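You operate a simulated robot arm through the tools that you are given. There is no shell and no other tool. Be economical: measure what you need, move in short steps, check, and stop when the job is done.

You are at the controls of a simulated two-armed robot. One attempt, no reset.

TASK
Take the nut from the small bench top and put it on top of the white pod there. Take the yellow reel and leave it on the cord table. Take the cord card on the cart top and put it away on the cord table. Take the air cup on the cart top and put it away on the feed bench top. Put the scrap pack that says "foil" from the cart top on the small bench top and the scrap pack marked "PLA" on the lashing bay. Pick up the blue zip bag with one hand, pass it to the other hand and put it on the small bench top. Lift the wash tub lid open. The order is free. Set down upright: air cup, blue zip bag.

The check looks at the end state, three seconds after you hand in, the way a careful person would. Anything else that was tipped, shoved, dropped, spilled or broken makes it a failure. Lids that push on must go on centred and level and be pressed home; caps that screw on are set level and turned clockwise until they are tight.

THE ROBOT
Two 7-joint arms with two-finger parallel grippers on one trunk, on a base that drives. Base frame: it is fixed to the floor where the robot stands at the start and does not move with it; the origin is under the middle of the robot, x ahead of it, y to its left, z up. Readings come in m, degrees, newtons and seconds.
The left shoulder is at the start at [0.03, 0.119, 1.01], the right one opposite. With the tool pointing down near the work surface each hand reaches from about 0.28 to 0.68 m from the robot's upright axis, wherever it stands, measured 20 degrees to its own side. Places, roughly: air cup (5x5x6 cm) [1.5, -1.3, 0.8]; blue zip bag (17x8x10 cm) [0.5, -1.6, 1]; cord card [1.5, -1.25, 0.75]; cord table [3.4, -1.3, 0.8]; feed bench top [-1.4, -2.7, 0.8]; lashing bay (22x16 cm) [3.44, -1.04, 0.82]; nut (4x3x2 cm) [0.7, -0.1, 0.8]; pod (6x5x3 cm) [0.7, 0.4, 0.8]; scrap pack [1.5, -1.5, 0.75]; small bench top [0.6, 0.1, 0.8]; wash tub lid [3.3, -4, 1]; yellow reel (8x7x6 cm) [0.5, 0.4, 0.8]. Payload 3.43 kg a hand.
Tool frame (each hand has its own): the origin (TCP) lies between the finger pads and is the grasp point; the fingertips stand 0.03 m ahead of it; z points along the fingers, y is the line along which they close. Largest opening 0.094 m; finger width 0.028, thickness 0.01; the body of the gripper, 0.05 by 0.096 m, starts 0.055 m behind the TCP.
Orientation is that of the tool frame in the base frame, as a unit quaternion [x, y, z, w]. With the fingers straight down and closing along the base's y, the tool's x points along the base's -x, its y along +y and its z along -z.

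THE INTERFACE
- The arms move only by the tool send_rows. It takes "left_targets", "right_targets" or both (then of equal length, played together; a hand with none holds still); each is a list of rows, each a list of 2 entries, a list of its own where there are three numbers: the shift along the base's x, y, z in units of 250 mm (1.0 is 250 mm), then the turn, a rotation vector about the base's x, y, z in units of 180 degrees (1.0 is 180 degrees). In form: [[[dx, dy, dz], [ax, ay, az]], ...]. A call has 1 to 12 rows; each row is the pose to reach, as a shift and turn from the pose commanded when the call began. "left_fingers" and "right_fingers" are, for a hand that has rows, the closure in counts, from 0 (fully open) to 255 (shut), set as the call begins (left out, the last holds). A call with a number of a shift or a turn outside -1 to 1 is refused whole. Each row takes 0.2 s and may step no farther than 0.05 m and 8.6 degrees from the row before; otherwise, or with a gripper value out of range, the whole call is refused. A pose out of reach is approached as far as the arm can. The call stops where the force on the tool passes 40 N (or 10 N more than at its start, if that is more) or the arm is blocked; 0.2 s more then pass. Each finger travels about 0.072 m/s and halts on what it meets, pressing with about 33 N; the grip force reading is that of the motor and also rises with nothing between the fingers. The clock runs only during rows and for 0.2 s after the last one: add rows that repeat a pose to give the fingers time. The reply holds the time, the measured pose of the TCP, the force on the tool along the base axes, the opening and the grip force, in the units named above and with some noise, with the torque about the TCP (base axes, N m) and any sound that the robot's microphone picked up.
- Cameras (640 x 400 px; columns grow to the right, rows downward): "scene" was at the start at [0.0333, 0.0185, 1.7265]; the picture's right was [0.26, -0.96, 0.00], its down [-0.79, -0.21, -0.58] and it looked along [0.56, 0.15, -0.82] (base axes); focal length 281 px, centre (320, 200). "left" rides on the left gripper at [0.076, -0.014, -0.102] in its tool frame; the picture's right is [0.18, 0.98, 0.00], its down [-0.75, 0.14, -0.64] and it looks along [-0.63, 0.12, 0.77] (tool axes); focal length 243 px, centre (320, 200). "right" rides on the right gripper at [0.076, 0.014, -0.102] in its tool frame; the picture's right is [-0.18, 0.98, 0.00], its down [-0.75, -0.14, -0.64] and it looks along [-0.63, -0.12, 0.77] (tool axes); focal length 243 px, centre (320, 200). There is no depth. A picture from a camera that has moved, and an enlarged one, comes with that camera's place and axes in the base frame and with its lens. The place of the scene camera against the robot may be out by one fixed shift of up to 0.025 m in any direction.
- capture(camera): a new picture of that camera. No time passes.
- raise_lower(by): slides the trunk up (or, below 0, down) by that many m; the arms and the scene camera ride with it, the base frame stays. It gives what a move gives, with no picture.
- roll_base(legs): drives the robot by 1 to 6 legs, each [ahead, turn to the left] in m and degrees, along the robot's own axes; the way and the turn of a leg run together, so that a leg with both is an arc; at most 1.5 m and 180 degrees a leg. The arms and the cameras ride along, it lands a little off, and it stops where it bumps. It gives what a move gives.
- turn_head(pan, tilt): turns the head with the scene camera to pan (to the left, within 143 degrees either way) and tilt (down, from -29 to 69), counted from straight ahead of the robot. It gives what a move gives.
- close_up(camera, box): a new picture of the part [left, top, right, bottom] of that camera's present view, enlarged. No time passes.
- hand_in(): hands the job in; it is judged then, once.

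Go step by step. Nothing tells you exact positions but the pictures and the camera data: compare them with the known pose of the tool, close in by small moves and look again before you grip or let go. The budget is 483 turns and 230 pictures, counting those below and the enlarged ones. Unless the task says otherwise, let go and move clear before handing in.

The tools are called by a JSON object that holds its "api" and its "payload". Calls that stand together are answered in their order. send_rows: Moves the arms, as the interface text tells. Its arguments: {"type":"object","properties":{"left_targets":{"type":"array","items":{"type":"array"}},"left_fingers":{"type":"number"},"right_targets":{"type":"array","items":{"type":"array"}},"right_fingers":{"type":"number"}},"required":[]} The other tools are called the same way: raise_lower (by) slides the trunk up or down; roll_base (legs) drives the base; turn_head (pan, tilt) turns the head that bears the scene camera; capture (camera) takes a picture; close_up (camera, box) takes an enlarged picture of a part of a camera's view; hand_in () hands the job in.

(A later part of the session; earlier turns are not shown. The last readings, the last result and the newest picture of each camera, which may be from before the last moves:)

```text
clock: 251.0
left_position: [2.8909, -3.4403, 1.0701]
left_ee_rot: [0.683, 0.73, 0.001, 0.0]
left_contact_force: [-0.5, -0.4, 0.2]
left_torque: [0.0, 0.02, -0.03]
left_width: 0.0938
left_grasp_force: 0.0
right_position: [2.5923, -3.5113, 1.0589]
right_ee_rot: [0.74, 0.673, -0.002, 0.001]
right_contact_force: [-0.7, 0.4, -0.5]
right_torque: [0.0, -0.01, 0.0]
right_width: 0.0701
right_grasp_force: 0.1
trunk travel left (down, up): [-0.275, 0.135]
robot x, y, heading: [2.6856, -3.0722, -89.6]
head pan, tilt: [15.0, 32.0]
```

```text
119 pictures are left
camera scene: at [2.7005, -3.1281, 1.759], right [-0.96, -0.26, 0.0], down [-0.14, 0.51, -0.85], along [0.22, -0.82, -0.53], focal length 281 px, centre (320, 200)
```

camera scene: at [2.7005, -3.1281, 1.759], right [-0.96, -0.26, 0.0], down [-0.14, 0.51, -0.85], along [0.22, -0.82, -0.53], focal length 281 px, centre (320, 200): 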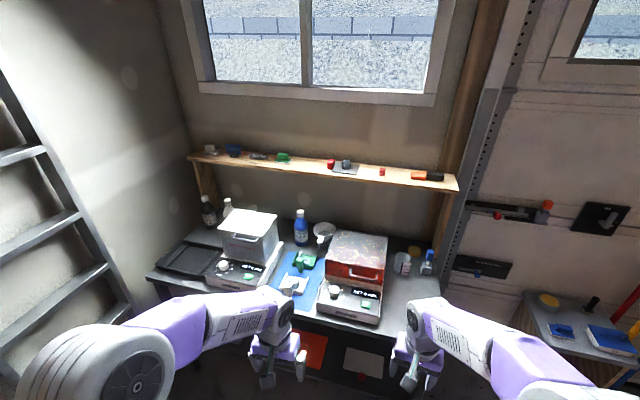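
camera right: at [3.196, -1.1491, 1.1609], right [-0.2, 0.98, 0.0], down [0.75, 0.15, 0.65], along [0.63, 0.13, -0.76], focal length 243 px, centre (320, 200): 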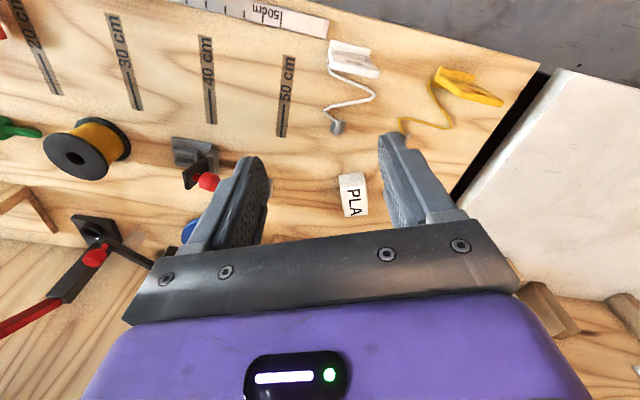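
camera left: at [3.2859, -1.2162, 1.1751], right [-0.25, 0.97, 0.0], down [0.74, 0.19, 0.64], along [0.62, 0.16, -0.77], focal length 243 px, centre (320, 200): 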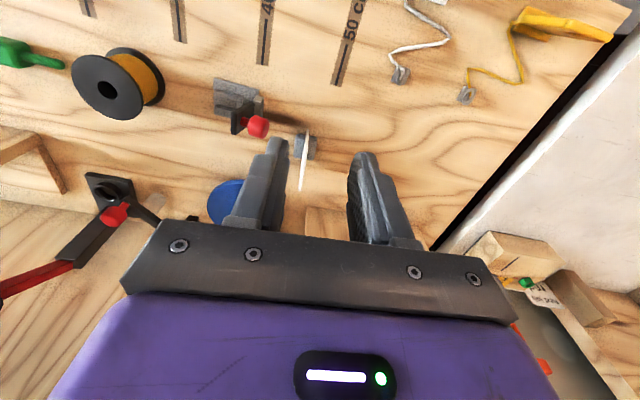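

The left machine at about (3.28, -4.0) is the wash tub. I'll move in front of it for a closer look.

{"api": "close_up", "payload": {"camera": "scene", "box": [160, 190, 320, 300]}}

{"api": "roll_base", "payload": {"legs": [[0, 65], [0.5, 0], [0, -65]]}}

{"api": "turn_head", "payload": {"pan": 0, "tilt": 38}}

{"api": "capture", "payload": {"camera": "scene"}}

```text
3.64 times, centred on (240, 245) of scene
camera zoom: at [2.7005, -3.1281, 1.759], right [-0.96, -0.26, 0.0], down [-0.14, 0.51, -0.85], along [0.22, -0.82, -0.53], focal length 1021 px, centre (611, 36)
```

zoom: 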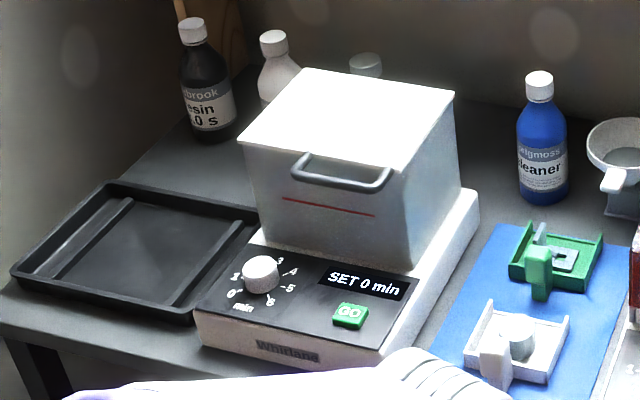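

```text
clock: 259.7
left_position: [3.3436, -3.6431, 1.0707]
left_ee_rot: [0.684, 0.73, 0.001, -0.002]
left_contact_force: [0.1, 0.1, 1.0]
left_torque: [-0.02, 0.01, -0.01]
left_width: 0.0942
left_grasp_force: 0.0
right_position: [3.0469, -3.7133, 1.0592]
right_ee_rot: [0.741, 0.672, -0.002, 0.001]
right_contact_force: [0.4, 0.0, 0.6]
right_torque: [-0.03, 0.05, -0.01]
right_width: 0.07
right_grasp_force: 0.1
trunk travel left (down, up): [-0.275, 0.135]
robot x, y, heading: [3.1346, -3.2746, -89.9]
head pan, tilt: [15.0, 32.0]
```

```text
clock: 260.5
left_position: [3.3441, -3.6416, 1.0698]
left_ee_rot: [0.685, 0.729, 0.002, -0.001]
left_contact_force: [-0.5, 0.0, 0.0]
left_torque: [0.01, -0.02, -0.03]
left_width: 0.0942
left_grasp_force: 0.1
right_position: [3.0467, -3.7123, 1.0585]
right_ee_rot: [0.741, 0.672, -0.002, 0.0]
right_contact_force: [0.2, 0.2, 0.0]
right_torque: [-0.01, 0.03, -0.01]
right_width: 0.0702
right_grasp_force: 0.0
trunk travel left (down, up): [-0.275, 0.135]
robot x, y, heading: [3.1371, -3.2717, -89.8]
head pan, tilt: [0.0, 38.0]
```

```text
117 pictures are left
camera scene: at [3.1317, -3.3296, 1.7497], right [-1.0, 0.0, 0.0], down [0.0, 0.62, -0.79], along [0.0, -0.79, -0.62], focal length 281 px, centre (320, 200)
```

scene: 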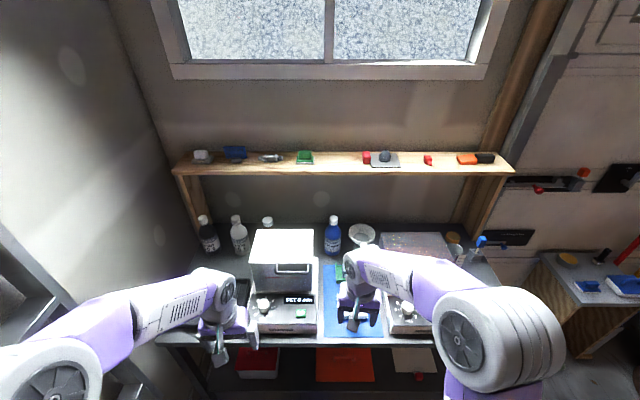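

{"api": "close_up", "payload": {"camera": "scene", "box": [220, 210, 350, 340]}}

{"api": "capture", "payload": {"camera": "left"}}

```text
3.08 times, centred on (285, 275) of scene
camera zoom: at [3.1317, -3.3296, 1.7497], right [-1.0, 0.0, 0.0], down [0.0, 0.62, -0.79], along [0.0, -0.79, -0.62], focal length 864 px, centre (428, -31)
```

zoom: 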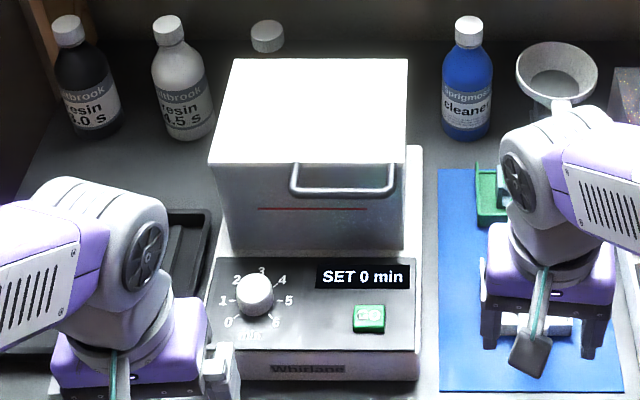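

```text
115 pictures are left
camera left: at [3.3265, -3.5666, 1.1726], right [0.97, 0.25, 0.0], down [0.19, -0.75, 0.64], along [0.16, -0.62, -0.77], focal length 243 px, centre (320, 200)
```

left: 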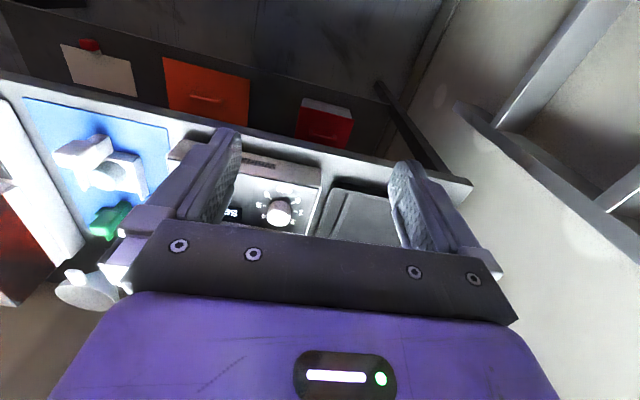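

The wash tub lid has a handle loop on its front edge near [3.21, -3.88, 1.03], and its hinge is at the back. I'll raise the trunk, close in, and turn the left hand to point forward with the fingers closing vertically.

{"api": "raise_lower", "payload": {"by": 0.13}}

{"api": "roll_base", "payload": {"legs": [[0.09, 0]]}}

{"api": "send_rows", "payload": {"left_targets": [[[0, 0, 0], [0, 0, 0.046]], [[0, 0, 0], [0, 0, 0.092]], [[0, 0, 0], [0, 0, 0.138]], [[0, 0, 0], [0, 0, 0.184]], [[0, 0, 0], [0, 0, 0.23]], [[0, 0, 0], [0, 0, 0.276]], [[0, 0, 0], [0, 0, 0.322]], [[0, 0, 0], [0, 0, 0.368]], [[0, 0, 0], [0, 0, 0.414]], [[0, 0, 0], [0, 0, 0.46]], [[0, 0, 0], [0, 0, 0.48]]], "left_fingers": 0}}

```text
clock: 262.0
left_position: [3.3438, -3.6415, 1.1999]
left_ee_rot: [0.684, 0.73, 0.002, -0.002]
left_contact_force: [0.3, 0.3, -0.4]
left_torque: [0.03, -0.02, 0.04]
left_width: 0.0939
left_grasp_force: 0.0
right_position: [3.0457, -3.7124, 1.1886]
right_ee_rot: [0.741, 0.672, -0.003, 0.001]
right_contact_force: [-0.3, 0.1, 0.2]
right_torque: [-0.03, 0.01, -0.01]
right_width: 0.0701
right_grasp_force: 0.1
trunk travel left (down, up): [-0.405, 0.005]
robot x, y, heading: [3.1364, -3.2723, -89.8]
head pan, tilt: [0.0, 38.0]
```

```text
clock: 263.1
left_position: [3.3446, -3.7317, 1.1993]
left_ee_rot: [0.684, 0.729, 0.001, -0.001]
left_contact_force: [0.1, -0.2, -0.7]
left_torque: [0.01, 0.01, 0.01]
left_width: 0.0939
left_grasp_force: 0.1
right_position: [3.0458, -3.8016, 1.19]
right_ee_rot: [0.741, 0.671, -0.002, 0.001]
right_contact_force: [-0.1, 0.6, -0.5]
right_torque: [0.0, -0.01, 0.0]
right_width: 0.0702
right_grasp_force: 0.1
trunk travel left (down, up): [-0.405, 0.005]
robot x, y, heading: [3.1416, -3.3599, -89.9]
head pan, tilt: [0.0, 38.0]
```

```text
clock: 265.6
left_position: [3.3443, -3.7311, 1.2007]
left_ee_rot: [-0.002, 1.0, 0.0, -0.002]
left_contact_force: [-0.1, -0.1, 0.4]
left_torque: [0.02, 0.05, 0.02]
left_width: 0.0941
left_grasp_force: 0.0
right_position: [3.0459, -3.8024, 1.1884]
right_ee_rot: [0.741, 0.672, -0.002, 0.0]
right_contact_force: [0.7, 0.5, -0.2]
right_torque: [0.04, 0.02, -0.02]
right_width: 0.07
right_grasp_force: 0.0
trunk travel left (down, up): [-0.405, 0.005]
robot x, y, heading: [3.1355, -3.3635, -90.0]
head pan, tilt: [0.0, 38.0]
```

{"api": "send_rows", "payload": {"left_targets": [[[0, 0, 0], [-0.045, 0, 0]], [[0, 0, 0], [-0.09, 0, 0]], [[0, -0.02, 0], [-0.135, 0, 0]], [[0, -0.04, 0], [-0.18, 0, 0]], [[0, -0.06, 0], [-0.225, 0, 0]], [[0, -0.08, 0], [-0.27, 0, 0]], [[0, -0.1, 0], [-0.315, 0, 0]], [[0, -0.12, 0], [-0.36, 0, 0]], [[0, -0.12, 0], [-0.405, 0, 0]], [[0, -0.12, 0], [-0.42, 0, 0]]], "right_targets": [[[-0.06, 0.04, 0], [0, 0, 0]], [[-0.12, 0.08, 0], [0, 0, 0]], [[-0.18, 0.12, 0], [0, 0, 0]], [[-0.24, 0.16, 0], [0, 0, 0]], [[-0.3, 0.2, 0], [0, 0, 0]], [[-0.36, 0.24, 0], [0, 0, 0]], [[-0.42, 0.28, 0], [0, 0, 0]], [[-0.48, 0.32, 0], [0, 0, 0]], [[-0.54, 0.36, 0], [0, 0, 0]], [[-0.6, 0.4, 0], [0, 0, 0]]]}}

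{"api": "capture", "payload": {"camera": "scene"}}

{"api": "capture", "payload": {"camera": "left"}}

```text
clock: 267.8
left_position: [3.3631, -3.8284, 1.2328]
left_ee_rot: [0.001, 0.794, -0.608, -0.003]
left_contact_force: [1.3, -0.3, -0.3]
left_torque: [-0.01, -0.02, -0.01]
left_width: 0.0939
left_grasp_force: 0.1
left hand out of reach, approached as far as the arm can: row 5, 6, 7, 8, 9, 10
right_position: [2.8961, -3.6989, 1.1909]
right_ee_rot: [0.741, 0.672, -0.003, 0.002]
right_contact_force: [0.1, 0.6, 0.0]
right_torque: [-0.05, 0.0, 0.01]
right_width: 0.07
right_grasp_force: 0.1
trunk travel left (down, up): [-0.405, 0.005]
robot x, y, heading: [3.136, -3.3623, -89.7]
head pan, tilt: [0.0, 38.0]
```

```text
114 pictures are left
camera scene: at [3.1332, -3.4149, 1.88], right [-1.0, 0.0, 0.0], down [0.0, 0.61, -0.79], along [0.0, -0.79, -0.61], focal length 281 px, centre (320, 200)
```

scene: 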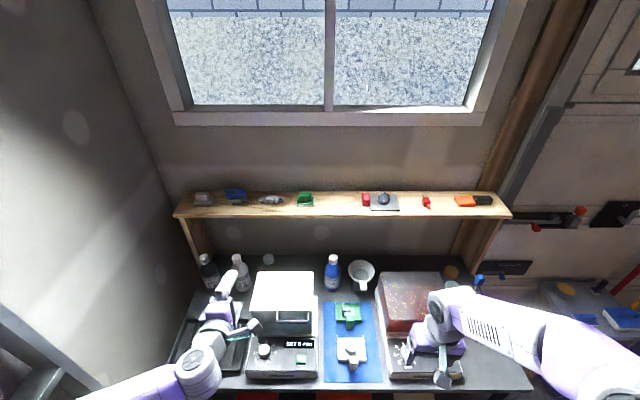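

```text
113 pictures are left
camera left: at [3.2893, -3.7323, 1.2726], right [-0.19, 0.26, -0.95], down [0.76, 0.65, 0.03], along [0.63, -0.71, -0.32], focal length 243 px, centre (320, 200)
```

left: 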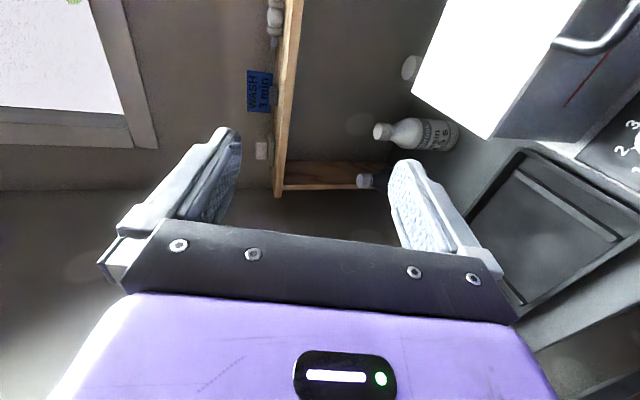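

The arm was too folded there. I'll back the base up 8 cm and re-aim.

{"api": "roll_base", "payload": {"legs": [[-0.08, 0]]}}

{"api": "send_rows", "payload": {"left_targets": [[[0, -0.1, 0], [0, 0, 0]], [[0, -0.15, -0.05], [0, 0, 0]], [[-0.05, -0.15, -0.15], [0, 0, 0]]]}}

```text
clock: 268.8
left_position: [3.3627, -3.7526, 1.2312]
left_ee_rot: [0.001, 0.794, -0.607, -0.003]
left_contact_force: [-0.4, 1.5, -0.7]
left_torque: [-0.02, 0.0, -0.03]
left_width: 0.094
left_grasp_force: 0.1
right_position: [2.8958, -3.6227, 1.1903]
right_ee_rot: [0.741, 0.671, -0.002, 0.001]
right_contact_force: [0.7, 1.1, 0.4]
right_torque: [-0.03, -0.03, 0.0]
right_width: 0.0699
right_grasp_force: 0.1
trunk travel left (down, up): [-0.405, 0.005]
robot x, y, heading: [3.1392, -3.2828, -89.8]
head pan, tilt: [0.0, 38.0]
```

```text
clock: 269.6
left_position: [3.3619, -3.7926, 1.218]
left_ee_rot: [0.002, 0.796, -0.605, -0.004]
left_contact_force: [0.0, 0.2, 0.6]
left_torque: [-0.02, 0.0, 0.02]
left_width: 0.0939
left_grasp_force: 0.1
left hand out of reach, approached as far as the arm can: row 3
right_position: [2.8954, -3.6246, 1.1908]
right_ee_rot: [0.741, 0.671, -0.001, 0.001]
right_contact_force: [-1.0, -0.6, 0.3]
right_torque: [0.03, 0.06, 0.0]
right_width: 0.0699
right_grasp_force: 0.0
trunk travel left (down, up): [-0.405, 0.005]
robot x, y, heading: [3.1378, -3.2896, -89.6]
head pan, tilt: [0.0, 38.0]
```

The arm wants more extension and a lower shoulder. I'll shift the base 0.15 m to its right and lower the trunk.

{"api": "roll_base", "payload": {"legs": [[-0.12, 0], [0, -90], [0.15, 0], [0, 90]]}}

{"api": "raise_lower", "payload": {"by": -0.18}}

{"api": "capture", "payload": {"camera": "left"}}

{"api": "capture", "payload": {"camera": "scene"}}

```text
clock: 279.4
left_position: [3.2177, -3.6716, 1.2192]
left_ee_rot: [-0.002, 0.796, -0.605, -0.001]
left_contact_force: [0.3, -0.2, 0.0]
left_torque: [-0.02, 0.0, 0.01]
left_width: 0.0935
left_grasp_force: 0.1
right_position: [2.7492, -3.5096, 1.1902]
right_ee_rot: [0.738, 0.675, -0.001, 0.0]
right_contact_force: [-0.4, 0.0, 0.3]
right_torque: [0.0, 0.01, 0.0]
right_width: 0.0699
right_grasp_force: 0.0
trunk travel left (down, up): [-0.405, 0.005]
robot x, y, heading: [2.9867, -3.1667, -89.7]
head pan, tilt: [0.0, 38.0]
```

```text
clock: 281.4
left_position: [3.218, -3.672, 1.0386]
left_ee_rot: [-0.002, 0.797, -0.604, 0.0]
left_contact_force: [-0.7, -0.9, -0.3]
left_torque: [0.02, -0.03, 0.02]
left_width: 0.0939
left_grasp_force: 0.0
right_position: [2.7492, -3.5095, 1.0099]
right_ee_rot: [0.738, 0.675, -0.002, 0.002]
right_contact_force: [0.2, 0.3, -0.5]
right_torque: [0.02, 0.01, 0.0]
right_width: 0.0702
right_grasp_force: 0.0
trunk travel left (down, up): [-0.225, 0.185]
robot x, y, heading: [2.9905, -3.17, -89.5]
head pan, tilt: [0.0, 38.0]
```

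```text
112 pictures are left
camera left: at [3.1423, -3.5771, 1.0801], right [-0.19, 0.26, -0.95], down [0.75, 0.66, 0.03], along [0.63, -0.71, -0.32], focal length 243 px, centre (320, 200)
```

left: 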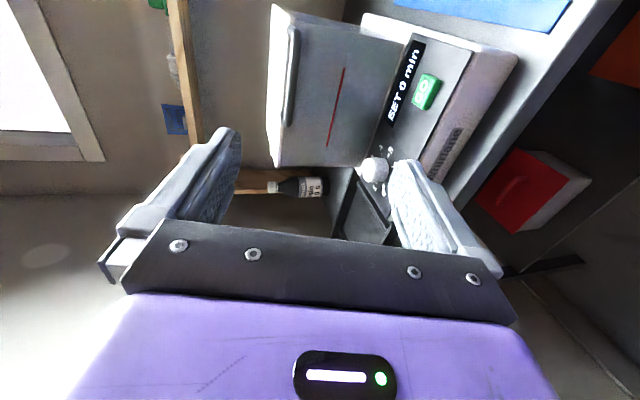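

```text
111 pictures are left
camera scene: at [2.982, -3.2245, 1.6998], right [-1.0, -0.01, 0.0], down [-0.01, 0.62, -0.79], along [0.01, -0.79, -0.62], focal length 281 px, centre (320, 200)
```

scene: 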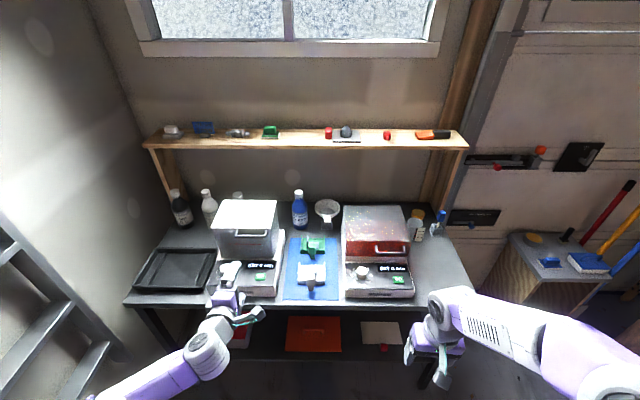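

{"api": "roll_base", "payload": {"legs": [[0.1, 0]]}}

{"api": "send_rows", "payload": {"left_targets": [[[0, -0.08, -0.03], [0, 0, 0]], [[0, -0.16, -0.06], [0, 0, 0]]]}}

{"api": "capture", "payload": {"camera": "left"}}

```text
clock: 282.6
left_position: [3.218, -3.7721, 1.0381]
left_ee_rot: [-0.002, 0.797, -0.604, 0.001]
left_contact_force: [-0.3, -0.5, -0.5]
left_torque: [-0.02, -0.02, -0.02]
left_width: 0.094
left_grasp_force: 0.1
right_position: [2.75, -3.6086, 1.0089]
right_ee_rot: [0.738, 0.675, -0.002, 0.001]
right_contact_force: [-0.1, 0.0, 0.0]
right_torque: [0.04, 0.01, 0.0]
right_width: 0.0701
right_grasp_force: 0.0
trunk travel left (down, up): [-0.225, 0.185]
robot x, y, heading: [2.9909, -3.2653, -89.3]
head pan, tilt: [0.0, 38.0]
```

```text
clock: 283.2
left_position: [3.2215, -3.812, 1.0321]
left_ee_rot: [-0.001, 0.798, -0.603, -0.002]
left_contact_force: [0.1, 1.1, 0.2]
left_torque: [-0.02, -0.01, 0.01]
left_width: 0.0939
left_grasp_force: 0.0
left hand out of reach, approached as far as the arm can: row 1, 2
right_position: [2.7511, -3.6094, 1.0099]
right_ee_rot: [0.737, 0.676, -0.001, 0.001]
right_contact_force: [-0.6, 1.2, 0.4]
right_torque: [0.01, -0.01, 0.02]
right_width: 0.0696
right_grasp_force: 0.1
trunk travel left (down, up): [-0.225, 0.185]
robot x, y, heading: [2.9884, -3.2686, -89.4]
head pan, tilt: [0.0, 38.0]
```

```text
110 pictures are left
camera left: at [3.147, -3.7166, 1.0731], right [-0.19, 0.27, -0.94], down [0.75, 0.66, 0.04], along [0.63, -0.7, -0.33], focal length 243 px, centre (320, 200)
```

left: 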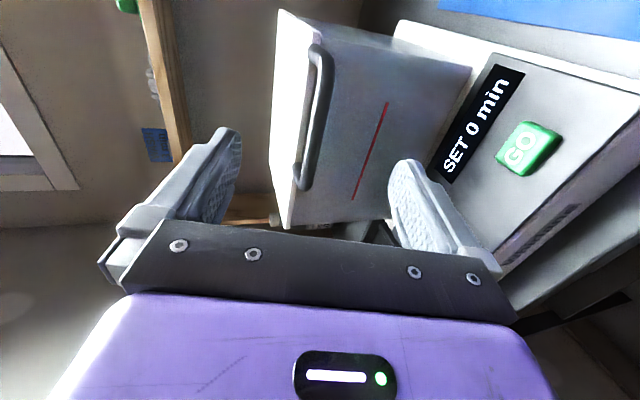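

{"api": "raise_lower", "payload": {"by": -0.014}}

{"api": "roll_base", "payload": {"legs": [[0.05, 0]]}}

{"api": "capture", "payload": {"camera": "left"}}

```text
clock: 283.8
left_position: [3.2218, -3.8113, 1.0174]
left_ee_rot: [-0.001, 0.798, -0.603, -0.002]
left_contact_force: [0.0, 0.7, -0.1]
left_torque: [0.0, -0.02, -0.01]
left_width: 0.094
left_grasp_force: 0.1
right_position: [2.7497, -3.6079, 0.9956]
right_ee_rot: [0.737, 0.676, -0.001, 0.001]
right_contact_force: [-0.2, 0.0, 0.5]
right_torque: [-0.03, 0.0, 0.03]
right_width: 0.0698
right_grasp_force: 0.0
trunk travel left (down, up): [-0.211, 0.199]
robot x, y, heading: [2.9897, -3.2677, -89.5]
head pan, tilt: [0.0, 38.0]
```

```text
clock: 284.7
left_position: [3.2223, -3.8628, 1.0162]
left_ee_rot: [-0.002, 0.799, -0.602, -0.001]
left_contact_force: [0.1, -0.1, 0.4]
left_torque: [-0.01, -0.01, 0.01]
left_width: 0.094
left_grasp_force: 0.1
right_position: [2.7501, -3.6608, 0.9956]
right_ee_rot: [0.738, 0.675, -0.003, 0.0]
right_contact_force: [-0.4, 0.0, -0.5]
right_torque: [0.02, -0.01, -0.03]
right_width: 0.0701
right_grasp_force: 0.1
trunk travel left (down, up): [-0.211, 0.199]
robot x, y, heading: [2.9918, -3.3174, -89.3]
head pan, tilt: [0.0, 38.0]
```

```text
109 pictures are left
camera left: at [3.1478, -3.7681, 1.0585], right [-0.19, 0.27, -0.94], down [0.75, 0.66, 0.04], along [0.63, -0.7, -0.33], focal length 243 px, centre (320, 200)
```

left: 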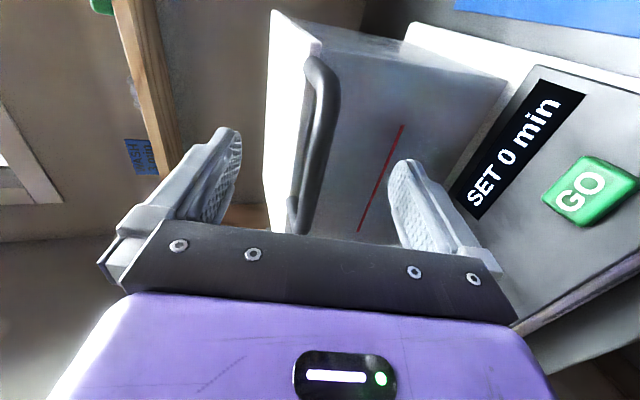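

{"api": "send_rows", "payload": {"left_targets": [[[0, -0.04, 0.0], [0, 0, 0]]]}}

{"api": "capture", "payload": {"camera": "left"}}

```text
clock: 285.1
left_position: [3.2238, -3.8725, 1.0172]
left_ee_rot: [-0.002, 0.799, -0.602, -0.001]
left_contact_force: [0.8, 0.2, 0.7]
left_torque: [0.0, -0.03, 0.0]
left_width: 0.0938
left_grasp_force: 0.1
right_position: [2.7511, -3.6583, 0.9956]
right_ee_rot: [0.737, 0.676, -0.002, 0.001]
right_contact_force: [0.2, -0.3, -0.1]
right_torque: [0.0, -0.03, -0.02]
right_width: 0.0698
right_grasp_force: 0.0
trunk travel left (down, up): [-0.211, 0.199]
robot x, y, heading: [2.9923, -3.3194, -89.2]
head pan, tilt: [0.0, 38.0]
```

```text
108 pictures are left
camera left: at [3.1483, -3.7775, 1.0587], right [-0.19, 0.27, -0.94], down [0.75, 0.66, 0.04], along [0.63, -0.7, -0.33], focal length 243 px, centre (320, 200)
```

left: 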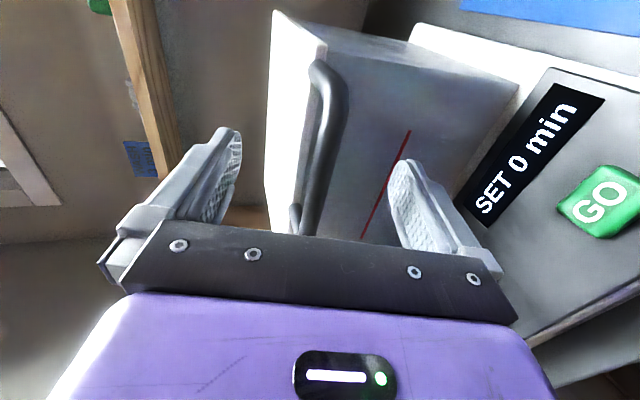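

The bar is between the fingers, so I'll close.

{"api": "send_rows", "payload": {"left_targets": [[[0, 0, 0], [0, 0, 0]], [[0, 0, 0], [0, 0, 0]], [[0, 0, 0], [0, 0, 0]], [[0, 0, 0], [0, 0, 0]], [[0, 0, 0], [0, 0, 0]], [[0, 0, 0], [0, 0, 0]]], "left_fingers": 255}}

{"api": "capture", "payload": {"camera": "left"}}

```text
clock: 286.5
left_position: [3.2222, -3.8721, 1.0176]
left_ee_rot: [-0.002, 0.799, -0.602, -0.001]
left_contact_force: [1.1, 6.2, -0.6]
left_torque: [0.0, -0.52, -0.17]
left_width: 0.0115
left_grasp_force: 44.5
right_position: [2.7505, -3.6576, 0.995]
right_ee_rot: [0.738, 0.675, -0.002, 0.001]
right_contact_force: [-0.2, 0.0, 0.9]
right_torque: [0.03, 0.01, -0.03]
right_width: 0.0702
right_grasp_force: 0.0
trunk travel left (down, up): [-0.211, 0.199]
robot x, y, heading: [2.9875, -3.3151, -89.0]
head pan, tilt: [0.0, 38.0]
```

```text
107 pictures are left
camera left: at [3.1482, -3.7761, 1.0591], right [-0.19, 0.27, -0.94], down [0.75, 0.66, 0.04], along [0.63, -0.7, -0.33], focal length 243 px, centre (320, 200)
```

left: 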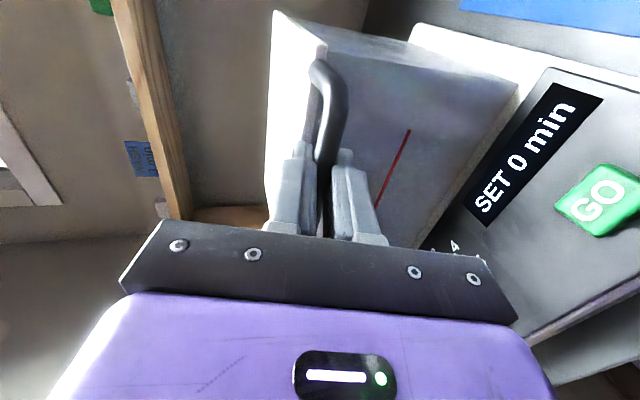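

The handle is gripped. I'll lift along the hinge arc in small steps, pitching the tool with it.

{"api": "send_rows", "payload": {"left_targets": [[[0, 0.002, 0.089], [0.0208, 0, 0]], [[0, -0.007, 0.18], [0.0417, 0, 0]], [[0, -0.028, 0.267], [0.0625, 0, 0]]]}}

{"api": "capture", "payload": {"camera": "left"}}

```text
clock: 287.3
left_position: [3.2227, -3.8826, 1.0829]
left_ee_rot: [-0.002, 0.854, -0.52, 0.0]
left_contact_force: [2.7, -19.1, -7.4]
left_torque: [-0.11, -0.5, -0.1]
left_width: 0.0116
left_grasp_force: 45.1
right_position: [2.7506, -3.6616, 0.9955]
right_ee_rot: [0.738, 0.675, -0.001, 0.0]
right_contact_force: [0.2, 0.1, 1.4]
right_torque: [0.03, 0.0, 0.01]
right_width: 0.0702
right_grasp_force: 0.1
trunk travel left (down, up): [-0.211, 0.199]
robot x, y, heading: [2.9898, -3.3214, -89.5]
head pan, tilt: [0.0, 38.0]
```

```text
106 pictures are left
camera left: at [3.1478, -3.7977, 1.1427], right [-0.19, 0.45, -0.87], down [0.75, 0.64, 0.17], along [0.63, -0.62, -0.46], focal length 243 px, centre (320, 200)
```

left: 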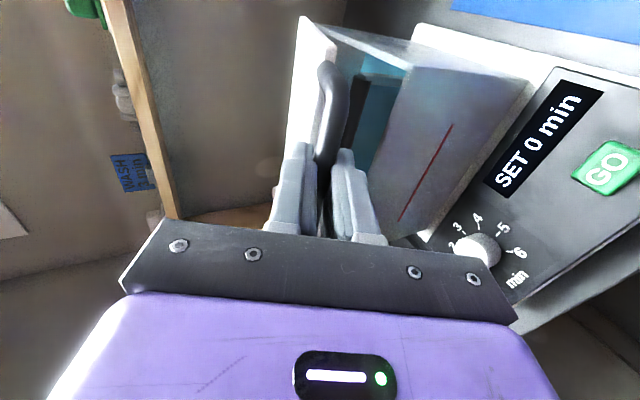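

The lid is opening, and the reaction says the arc bends back sooner than I modelled. I'm adjusting and continuing.

{"api": "send_rows", "payload": {"left_targets": [[[0, -0.078, 0.073], [0.0208, 0, 0]], [[0, -0.13, 0.146], [0.0417, 0, 0]], [[0, -0.192, 0.212], [0.0625, 0, 0]]]}}

```text
clock: 288.2
left_position: [3.2247, -3.9222, 1.1472]
left_ee_rot: [-0.002, 0.896, -0.444, 0.001]
left_contact_force: [4.5, 18.0, 18.3]
left_torque: [-0.27, -0.04, -0.18]
left_width: 0.0118
left_grasp_force: 44.9
right_position: [2.7518, -3.6553, 0.9978]
right_ee_rot: [0.737, 0.676, -0.003, 0.003]
right_contact_force: [0.1, -0.9, 0.0]
right_torque: [0.0, 0.01, 0.0]
right_width: 0.0702
right_grasp_force: 0.0
trunk travel left (down, up): [-0.211, 0.199]
robot x, y, heading: [2.992, -3.3186, -89.1]
head pan, tilt: [0.0, 38.0]
stopped in row 3 (left hand): the force on the tool passed its limit at 47 N (the readings are from after the stop); the commanded pose is now the measured one
```

{"api": "send_rows", "payload": {"left_targets": [[[0, -0.068, 0.062], [0.0208, 0, 0]], [[0, -0.144, 0.116], [0.0417, 0, 0]]]}}

{"api": "capture", "payload": {"camera": "left"}}

```text
clock: 288.8
left_position: [3.2404, -3.9279, 1.158]
left_ee_rot: [0.002, 0.912, -0.409, -0.001]
left_contact_force: [-32.6, -3.8, -6.3]
left_torque: [0.04, 0.75, -0.61]
left_width: 0.0113
left_grasp_force: 44.9
left hand out of reach, approached as far as the arm can: row 1, 2
right_position: [2.7484, -3.6599, 0.9935]
right_ee_rot: [0.737, 0.676, 0.0, 0.001]
right_contact_force: [-1.1, 0.0, -0.3]
right_torque: [0.04, 0.0, 0.02]
right_width: 0.0699
right_grasp_force: 0.1
trunk travel left (down, up): [-0.211, 0.199]
robot x, y, heading: [2.9889, -3.3185, -89.4]
head pan, tilt: [0.0, 38.0]
```

```text
105 pictures are left
camera left: at [3.1656, -3.8603, 1.2369], right [-0.18, 0.66, -0.73], down [0.76, 0.57, 0.32], along [0.63, -0.5, -0.6], focal length 243 px, centre (320, 200)
```

left: 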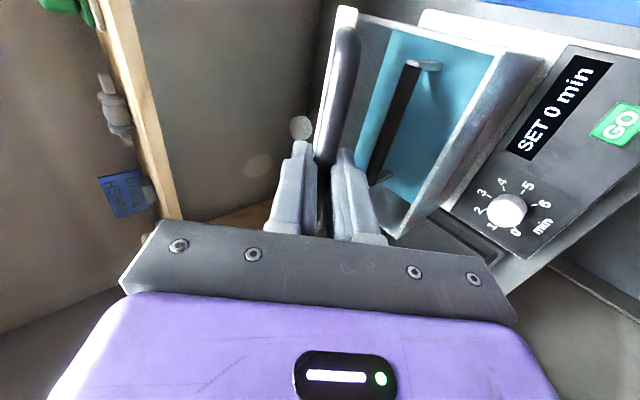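

The arm is at a joint limit in this pose. I'll try a small step without adding pitch.

{"api": "send_rows", "payload": {"left_targets": [[[-0.04, -0.02, 0.015], [-0.02, 0, 0]], [[-0.07, -0.05, 0.045], [-0.04, 0, 0]]]}}

```text
clock: 289.4
left_position: [3.2405, -3.9413, 1.169]
left_ee_rot: [-0.008, 0.885, -0.465, 0.004]
left_contact_force: [10.9, 4.2, 1.0]
left_torque: [0.22, -0.72, -0.01]
left_width: 0.0114
left_grasp_force: 44.9
right_position: [2.7519, -3.6574, 0.9962]
right_ee_rot: [0.738, 0.675, -0.002, 0.001]
right_contact_force: [-0.7, 0.5, 0.4]
right_torque: [0.04, -0.01, 0.0]
right_width: 0.0698
right_grasp_force: 0.1
trunk travel left (down, up): [-0.211, 0.199]
robot x, y, heading: [2.9914, -3.3176, -89.0]
head pan, tilt: [0.0, 38.0]
```

{"api": "send_rows", "payload": {"left_targets": [[[0, -0.078, 0.038], [-0.01, 0, 0]], [[0, -0.154, 0.074], [-0.02, 0, 0]]]}}

```text
clock: 290.0
left_position: [3.2415, -3.9531, 1.1784]
left_ee_rot: [0.001, 0.875, -0.484, -0.005]
left_contact_force: [-18.9, -1.8, -2.8]
left_torque: [-0.08, 0.67, -1.19]
left_width: 0.0114
left_grasp_force: 45.1
left hand out of reach, approached as far as the arm can: row 1, 2
right_position: [2.7497, -3.6571, 0.995]
right_ee_rot: [0.737, 0.676, -0.001, 0.002]
right_contact_force: [0.1, 1.6, 1.1]
right_torque: [0.0, 0.0, 0.0]
right_width: 0.07
right_grasp_force: 0.1
trunk travel left (down, up): [-0.211, 0.199]
robot x, y, heading: [2.9902, -3.3189, -89.3]
head pan, tilt: [0.0, 38.0]
```

I'll use the base and trunk to carry the held lid on around its arc.

{"api": "raise_lower", "payload": {"by": 0.01}}

{"api": "roll_base", "payload": {"legs": [[0.03, 0]]}}

{"api": "capture", "payload": {"camera": "left"}}

```text
clock: 290.6
left_position: [3.2431, -3.9558, 1.1819]
left_ee_rot: [0.001, 0.877, -0.48, -0.001]
left_contact_force: [-26.5, -13.5, -21.1]
left_torque: [0.06, -0.2, -0.44]
left_width: 0.0107
left_grasp_force: 44.5
right_position: [2.7488, -3.6613, 1.0047]
right_ee_rot: [0.737, 0.676, 0.001, 0.001]
right_contact_force: [0.6, 0.4, 0.1]
right_torque: [0.0, -0.01, 0.04]
right_width: 0.0698
right_grasp_force: 0.0
trunk travel left (down, up): [-0.221, 0.189]
robot x, y, heading: [2.9908, -3.3156, -89.2]
head pan, tilt: [0.0, 38.0]
```

```text
clock: 291.4
left_position: [3.2445, -3.9789, 1.1943]
left_ee_rot: [0.0, 0.871, -0.491, 0.0]
left_contact_force: [-15.0, 12.2, 26.2]
left_torque: [-0.23, -0.25, 0.25]
left_width: 0.0114
left_grasp_force: 44.9
right_position: [2.749, -3.6853, 1.0063]
right_ee_rot: [0.737, 0.676, -0.002, 0.003]
right_contact_force: [-0.6, -1.0, 0.3]
right_torque: [0.02, 0.01, 0.03]
right_width: 0.0699
right_grasp_force: 0.0
trunk travel left (down, up): [-0.221, 0.189]
robot x, y, heading: [2.9888, -3.3479, -89.1]
head pan, tilt: [0.0, 38.0]
```

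```text
104 pictures are left
camera left: at [3.169, -3.899, 1.2601], right [-0.18, 0.51, -0.84], down [0.75, 0.62, 0.21], along [0.63, -0.59, -0.5], focal length 243 px, centre (320, 200)
```

left: 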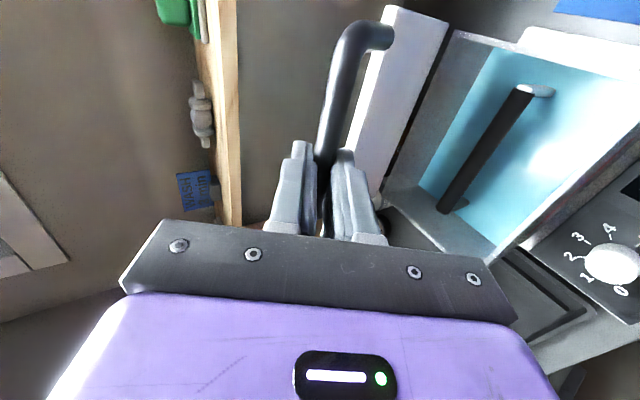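

{"api": "raise_lower", "payload": {"by": 0.012}}

{"api": "roll_base", "payload": {"legs": [[0.03, 0]]}}

{"api": "roll_base", "payload": {"legs": [[0.025, 0]]}}

{"api": "capture", "payload": {"camera": "left"}}

```text
clock: 292.0
left_position: [3.2449, -3.9869, 1.1982]
left_ee_rot: [0.001, 0.875, -0.484, -0.003]
left_contact_force: [-11.6, -8.3, -23.5]
left_torque: [0.22, 0.35, -0.89]
left_width: 0.0109
left_grasp_force: 44.9
right_position: [2.751, -3.6901, 1.0163]
right_ee_rot: [0.738, 0.675, 0.0, 0.0]
right_contact_force: [0.9, 0.4, 0.1]
right_torque: [0.0, 0.02, 0.0]
right_width: 0.0699
right_grasp_force: 0.1
trunk travel left (down, up): [-0.233, 0.177]
robot x, y, heading: [2.9878, -3.3474, -89.3]
head pan, tilt: [0.0, 38.0]
```

```text
clock: 292.9
left_position: [3.2453, -4.0124, 1.2075]
left_ee_rot: [0.0, 0.871, -0.492, -0.002]
left_contact_force: [-11.6, 2.9, 8.1]
left_torque: [0.07, 0.18, -0.44]
left_width: 0.0115
left_grasp_force: 44.7
right_position: [2.7497, -3.7179, 1.0184]
right_ee_rot: [0.737, 0.676, 0.0, 0.001]
right_contact_force: [0.5, -0.4, 1.1]
right_torque: [-0.01, -0.01, -0.01]
right_width: 0.0699
right_grasp_force: 0.1
trunk travel left (down, up): [-0.233, 0.177]
robot x, y, heading: [2.9885, -3.3796, -89.3]
head pan, tilt: [0.0, 38.0]
```

```text
clock: 293.7
left_position: [3.2437, -4.0345, 1.2114]
left_ee_rot: [0.001, 0.869, -0.495, -0.003]
left_contact_force: [-3.8, 4.5, 23.1]
left_torque: [-0.12, 0.22, -0.44]
left_width: 0.0113
left_grasp_force: 44.8
right_position: [2.7513, -3.7412, 1.0176]
right_ee_rot: [0.738, 0.675, -0.003, 0.002]
right_contact_force: [0.6, -0.1, 0.2]
right_torque: [0.01, 0.03, 0.0]
right_width: 0.07
right_grasp_force: 0.0
trunk travel left (down, up): [-0.233, 0.177]
robot x, y, heading: [2.9892, -3.3983, -89.2]
head pan, tilt: [0.0, 38.0]
```

```text
103 pictures are left
camera left: at [3.17, -3.9532, 1.2755], right [-0.18, 0.5, -0.84], down [0.76, 0.62, 0.2], along [0.63, -0.6, -0.49], focal length 243 px, centre (320, 200)
```

left: 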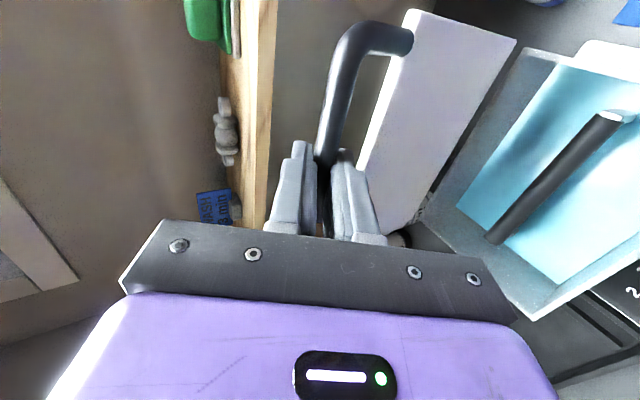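

{"api": "roll_base", "payload": {"legs": [[0.03, 0]]}}

{"api": "capture", "payload": {"camera": "left"}}

{"api": "capture", "payload": {"camera": "scene"}}

```text
clock: 294.5
left_position: [3.2438, -4.0645, 1.2121]
left_ee_rot: [0.002, 0.868, -0.497, -0.003]
left_contact_force: [-1.5, 2.0, 20.7]
left_torque: [-0.03, 0.22, -0.33]
left_width: 0.0114
left_grasp_force: 45.2
right_position: [2.7531, -3.77, 1.0186]
right_ee_rot: [0.737, 0.675, -0.002, 0.002]
right_contact_force: [-0.4, -0.9, -0.5]
right_torque: [0.05, 0.04, 0.0]
right_width: 0.0698
right_grasp_force: 0.0
trunk travel left (down, up): [-0.233, 0.177]
robot x, y, heading: [2.9917, -3.4285, -89.3]
head pan, tilt: [0.0, 38.0]
```

```text
102 pictures are left
camera left: at [3.1702, -3.9825, 1.2768], right [-0.18, 0.5, -0.85], down [0.76, 0.62, 0.2], along [0.63, -0.61, -0.49], focal length 243 px, centre (320, 200)
```

left: 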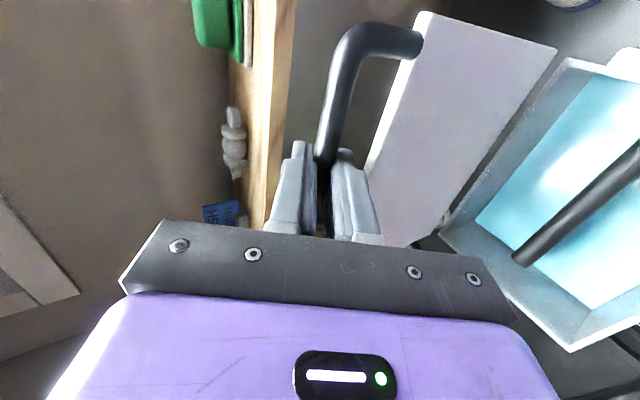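

```text
101 pictures are left
camera scene: at [2.9846, -3.4852, 1.7079], right [-1.0, -0.01, 0.0], down [-0.01, 0.61, -0.79], along [0.01, -0.79, -0.61], focal length 281 px, centre (320, 200)
```

scene: 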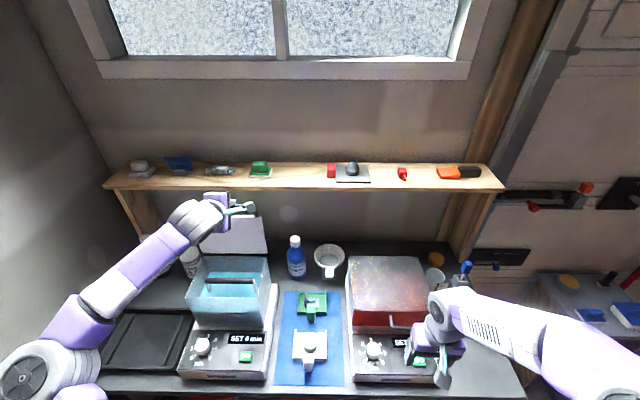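

{"api": "roll_base", "payload": {"legs": [[0.02, 0]]}}

```text
clock: 295.3
left_position: [3.2447, -4.0852, 1.2116]
left_ee_rot: [0.003, 0.868, -0.496, -0.004]
left_contact_force: [-3.9, 2.0, 0.1]
left_torque: [0.23, 0.21, -0.27]
left_width: 0.0114
left_grasp_force: 44.8
right_position: [2.7529, -3.791, 1.0182]
right_ee_rot: [0.737, 0.675, -0.001, 0.001]
right_contact_force: [0.0, -0.6, -0.4]
right_torque: [0.03, -0.02, 0.01]
right_width: 0.0698
right_grasp_force: 0.0
trunk travel left (down, up): [-0.233, 0.177]
robot x, y, heading: [2.992, -3.453, -89.4]
head pan, tilt: [0.0, 38.0]
```

The lid is about 102° open and the load on the hand is nil. I'll open the fingers and back out along the tool axis.

{"api": "send_rows", "payload": {"left_targets": [[[0, 0, 0], [0, 0, 0]], [[0, 0, 0], [0, 0, 0]], [[0, 0, 0], [0, 0, 0]]], "left_fingers": 110}}

{"api": "capture", "payload": {"camera": "left"}}

```text
clock: 296.1
left_position: [3.2462, -4.0845, 1.2139]
left_ee_rot: [0.002, 0.867, -0.498, -0.003]
left_contact_force: [3.5, -2.0, 13.8]
left_torque: [-0.22, -0.18, 0.05]
left_width: 0.0459
left_grasp_force: 0.1
right_position: [2.7526, -3.7894, 1.018]
right_ee_rot: [0.738, 0.675, -0.002, 0.001]
right_contact_force: [0.3, -0.3, 0.0]
right_torque: [0.0, -0.03, 0.02]
right_width: 0.0698
right_grasp_force: 0.0
trunk travel left (down, up): [-0.233, 0.177]
robot x, y, heading: [2.9919, -3.45, -89.2]
head pan, tilt: [0.0, 38.0]
```

```text
100 pictures are left
camera left: at [3.1712, -4.0019, 1.2781], right [-0.18, 0.5, -0.85], down [0.76, 0.62, 0.2], along [0.62, -0.61, -0.49], focal length 243 px, centre (320, 200)
```

left: 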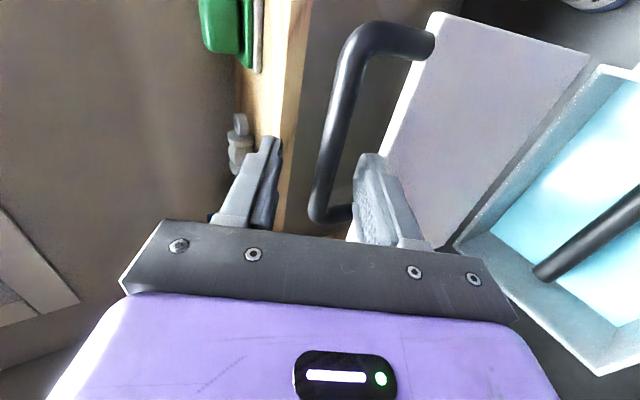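

{"api": "send_rows", "payload": {"left_targets": [[[0, 0.07, 0.04], [0, 0, 0]], [[0, 0.15, 0.08], [0, 0, 0]], [[0, 0.25, 0.13], [0, 0, 0]], [[0, 0.35, 0.16], [0, 0, 0]]]}}

{"api": "capture", "payload": {"camera": "left"}}

{"api": "capture", "payload": {"camera": "scene"}}

```text
clock: 297.1
left_position: [3.2437, -3.997, 1.251]
left_ee_rot: [0.001, 0.868, -0.496, -0.003]
left_contact_force: [-0.3, -0.1, 0.6]
left_torque: [-0.02, -0.03, -0.01]
left_width: 0.0536
left_grasp_force: 0.0
right_position: [2.7518, -3.7906, 1.0182]
right_ee_rot: [0.737, 0.676, -0.002, 0.001]
right_contact_force: [-0.8, 0.2, -0.3]
right_torque: [0.0, -0.01, -0.01]
right_width: 0.0702
right_grasp_force: 0.1
trunk travel left (down, up): [-0.233, 0.177]
robot x, y, heading: [2.9902, -3.4495, -89.4]
head pan, tilt: [0.0, 38.0]
```

```text
99 pictures are left
camera left: at [3.1699, -3.915, 1.3158], right [-0.18, 0.5, -0.85], down [0.76, 0.62, 0.2], along [0.62, -0.6, -0.49], focal length 243 px, centre (320, 200)
```

left: 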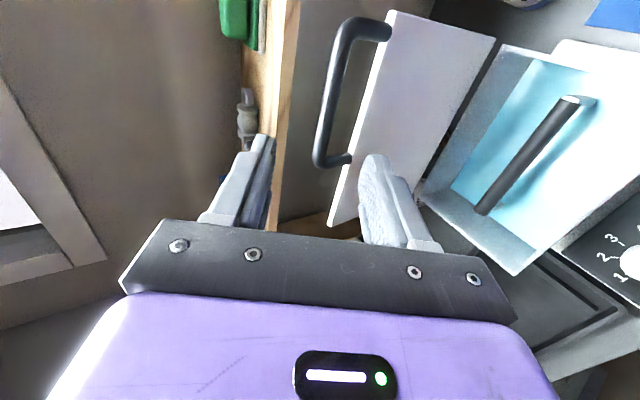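

```text
98 pictures are left
camera scene: at [2.9857, -3.5053, 1.7078], right [-1.0, -0.01, 0.0], down [-0.01, 0.61, -0.79], along [0.01, -0.79, -0.61], focal length 281 px, centre (320, 200)
```

scene: 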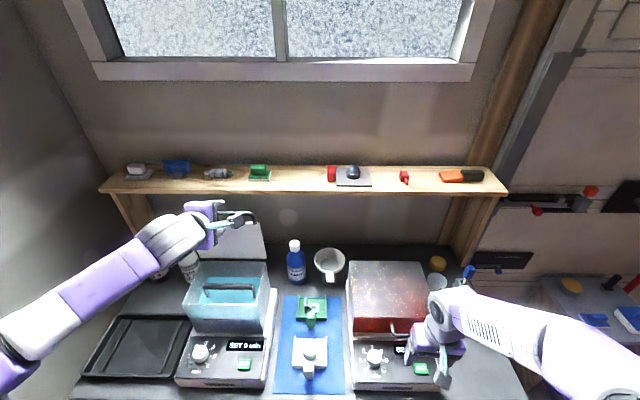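

The lid stays open. I'll back away straight and check.

{"api": "roll_base", "payload": {"legs": [[-0.4, 0]]}}

{"api": "capture", "payload": {"camera": "scene"}}

```text
clock: 299.6
left_position: [3.2377, -3.6023, 1.2523]
left_ee_rot: [0.002, 0.868, -0.496, -0.005]
left_contact_force: [-0.4, -0.3, 0.2]
left_torque: [0.02, 0.01, 0.01]
left_width: 0.0533
left_grasp_force: 0.1
right_position: [2.7475, -3.3929, 1.0176]
right_ee_rot: [0.738, 0.674, -0.002, 0.001]
right_contact_force: [0.5, 0.0, 0.0]
right_torque: [-0.04, 0.02, 0.0]
right_width: 0.0698
right_grasp_force: 0.0
trunk travel left (down, up): [-0.233, 0.177]
robot x, y, heading: [2.9892, -3.053, -89.5]
head pan, tilt: [0.0, 38.0]
```

```text
97 pictures are left
camera scene: at [2.9806, -3.1092, 1.7077], right [-1.0, -0.01, 0.0], down [-0.01, 0.62, -0.79], along [0.01, -0.79, -0.62], focal length 281 px, centre (320, 200)
```

scene: 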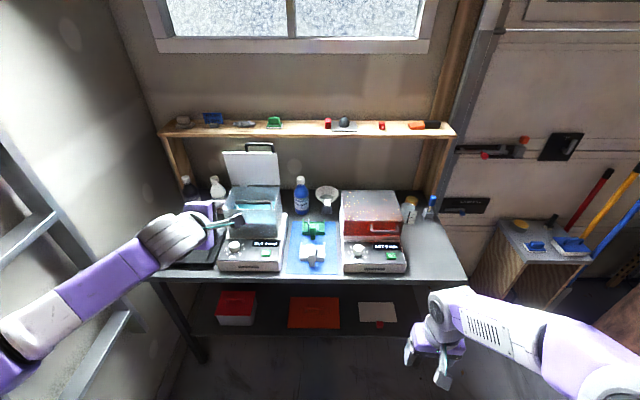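

The wash lid stands open. I'll restore the trunk and left-arm posture, then go back to the cart for the cup and the foil pack.

{"api": "raise_lower", "payload": {"by": 0.042}}

{"api": "send_rows", "payload": {"left_targets": [[[0, 0.03, 0], [0.044, 0, 0]], [[0, 0.06, 0], [0.088, 0, 0]], [[0, 0.09, 0], [0.132, 0, 0]], [[0, 0.12, 0], [0.176, 0, 0]], [[0, 0.15, 0], [0.22, 0, 0]], [[0, 0.18, -0.1], [0.264, 0, 0]], [[0, 0.2, -0.2], [0.308, 0, 0]], [[0, 0.2, -0.3], [0.334, 0, 0]]], "left_fingers": 0}}

{"api": "send_rows", "payload": {"left_targets": [[[0, 0, -0.05], [0, 0, -0.046]], [[0, 0, -0.1], [0, 0, -0.092]], [[0, 0, -0.15], [0, 0, -0.138]], [[0, 0, -0.2], [0, 0, -0.184]], [[0, 0, -0.25], [0, 0, -0.23]], [[0, 0, -0.3], [0, 0, -0.276]], [[0, 0, -0.35], [0, 0, -0.322]], [[0, 0, -0.4], [0, 0, -0.368]], [[0, 0, -0.4], [0, 0, -0.414]], [[0, 0, -0.4], [0, 0, -0.46]], [[0, 0, -0.4], [0, 0, -0.5]]]}}

```text
clock: 300.4
left_position: [3.237, -3.6026, 1.2933]
left_ee_rot: [0.003, 0.868, -0.496, -0.005]
left_contact_force: [-0.7, -0.8, 0.3]
left_torque: [-0.01, 0.0, -0.01]
left_width: 0.0535
left_grasp_force: 0.1
right_position: [2.7474, -3.3939, 1.0594]
right_ee_rot: [0.738, 0.675, -0.002, 0.001]
right_contact_force: [-1.3, 0.3, 1.1]
right_torque: [-0.02, 0.0, 0.01]
right_width: 0.0701
right_grasp_force: 0.1
trunk travel left (down, up): [-0.275, 0.135]
robot x, y, heading: [2.9838, -3.0556, -89.4]
head pan, tilt: [0.0, 38.0]
```

```text
clock: 302.2
left_position: [3.2675, -3.5066, 1.204]
left_ee_rot: [0.0, 1.0, 0.007, -0.007]
left_contact_force: [0.8, 0.0, -0.2]
left_torque: [0.03, -0.02, -0.01]
left_width: 0.094
left_grasp_force: 0.1
left hand out of reach, approached as far as the arm can: row 4, 5, 6, 7, 8
right_position: [2.7493, -3.3956, 1.0592]
right_ee_rot: [0.738, 0.675, -0.002, 0.001]
right_contact_force: [0.4, -0.4, -0.1]
right_torque: [0.02, 0.05, 0.02]
right_width: 0.0701
right_grasp_force: 0.0
trunk travel left (down, up): [-0.275, 0.135]
robot x, y, heading: [2.9854, -3.056, -89.3]
head pan, tilt: [0.0, 38.0]
```

```text
clock: 304.6
left_position: [3.2676, -3.5043, 1.1016]
left_ee_rot: [0.709, 0.706, 0.008, 0.0]
left_contact_force: [-0.8, 0.0, 1.0]
left_torque: [-0.05, 0.01, 0.01]
left_width: 0.094
left_grasp_force: 0.0
right_position: [2.7471, -3.3937, 1.0601]
right_ee_rot: [0.738, 0.675, -0.001, 0.002]
right_contact_force: [0.4, 1.2, -0.3]
right_torque: [0.03, 0.02, -0.04]
right_width: 0.07
right_grasp_force: 0.3
trunk travel left (down, up): [-0.275, 0.135]
robot x, y, heading: [2.989, -3.0542, -89.2]
head pan, tilt: [0.0, 38.0]
```

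{"api": "roll_base", "payload": {"legs": [[0, -153.5], [1.5, 0], [0.2, 0], [0, 63]]}}

{"api": "turn_head", "payload": {"pan": 0, "tilt": 42}}

{"api": "capture", "payload": {"camera": "scene"}}

```text
clock: 322.4
left_position: [1.7468, -1.833, 1.1021]
left_ee_rot: [1.0, 0.011, 0.005, 0.006]
left_contact_force: [0.8, 0.4, 0.4]
left_torque: [-0.03, 0.01, 0.01]
left_width: 0.094
left_grasp_force: 0.1
right_position: [1.8431, -1.3121, 1.0608]
right_ee_rot: [0.999, -0.032, -0.002, -0.001]
right_contact_force: [0.8, -0.6, -0.9]
right_torque: [-0.01, 0.0, 0.02]
right_width: 0.0702
right_grasp_force: 0.0
trunk travel left (down, up): [-0.275, 0.135]
robot x, y, heading: [2.1902, -1.5446, -177.9]
head pan, tilt: [0.0, 38.0]
```

```text
clock: 323.1
left_position: [1.7463, -1.8346, 1.1026]
left_ee_rot: [1.0, 0.012, 0.006, 0.006]
left_contact_force: [0.0, 0.6, -0.1]
left_torque: [0.01, 0.0, -0.03]
left_width: 0.094
left_grasp_force: 0.0
right_position: [1.8435, -1.3111, 1.0609]
right_ee_rot: [1.0, -0.031, -0.002, -0.001]
right_contact_force: [0.1, -0.2, 0.3]
right_torque: [0.03, -0.02, -0.01]
right_width: 0.0698
right_grasp_force: 0.0
trunk travel left (down, up): [-0.275, 0.135]
robot x, y, heading: [2.1865, -1.5426, -177.9]
head pan, tilt: [0.0, 42.0]
```

```text
96 pictures are left
camera scene: at [2.1299, -1.5444, 1.7438], right [-0.04, 1.0, 0.0], down [0.67, 0.02, -0.74], along [-0.74, -0.03, -0.67], focal length 281 px, centre (320, 200)
```

scene: 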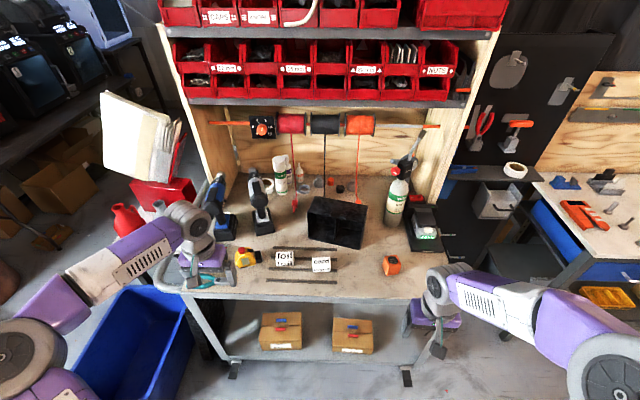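

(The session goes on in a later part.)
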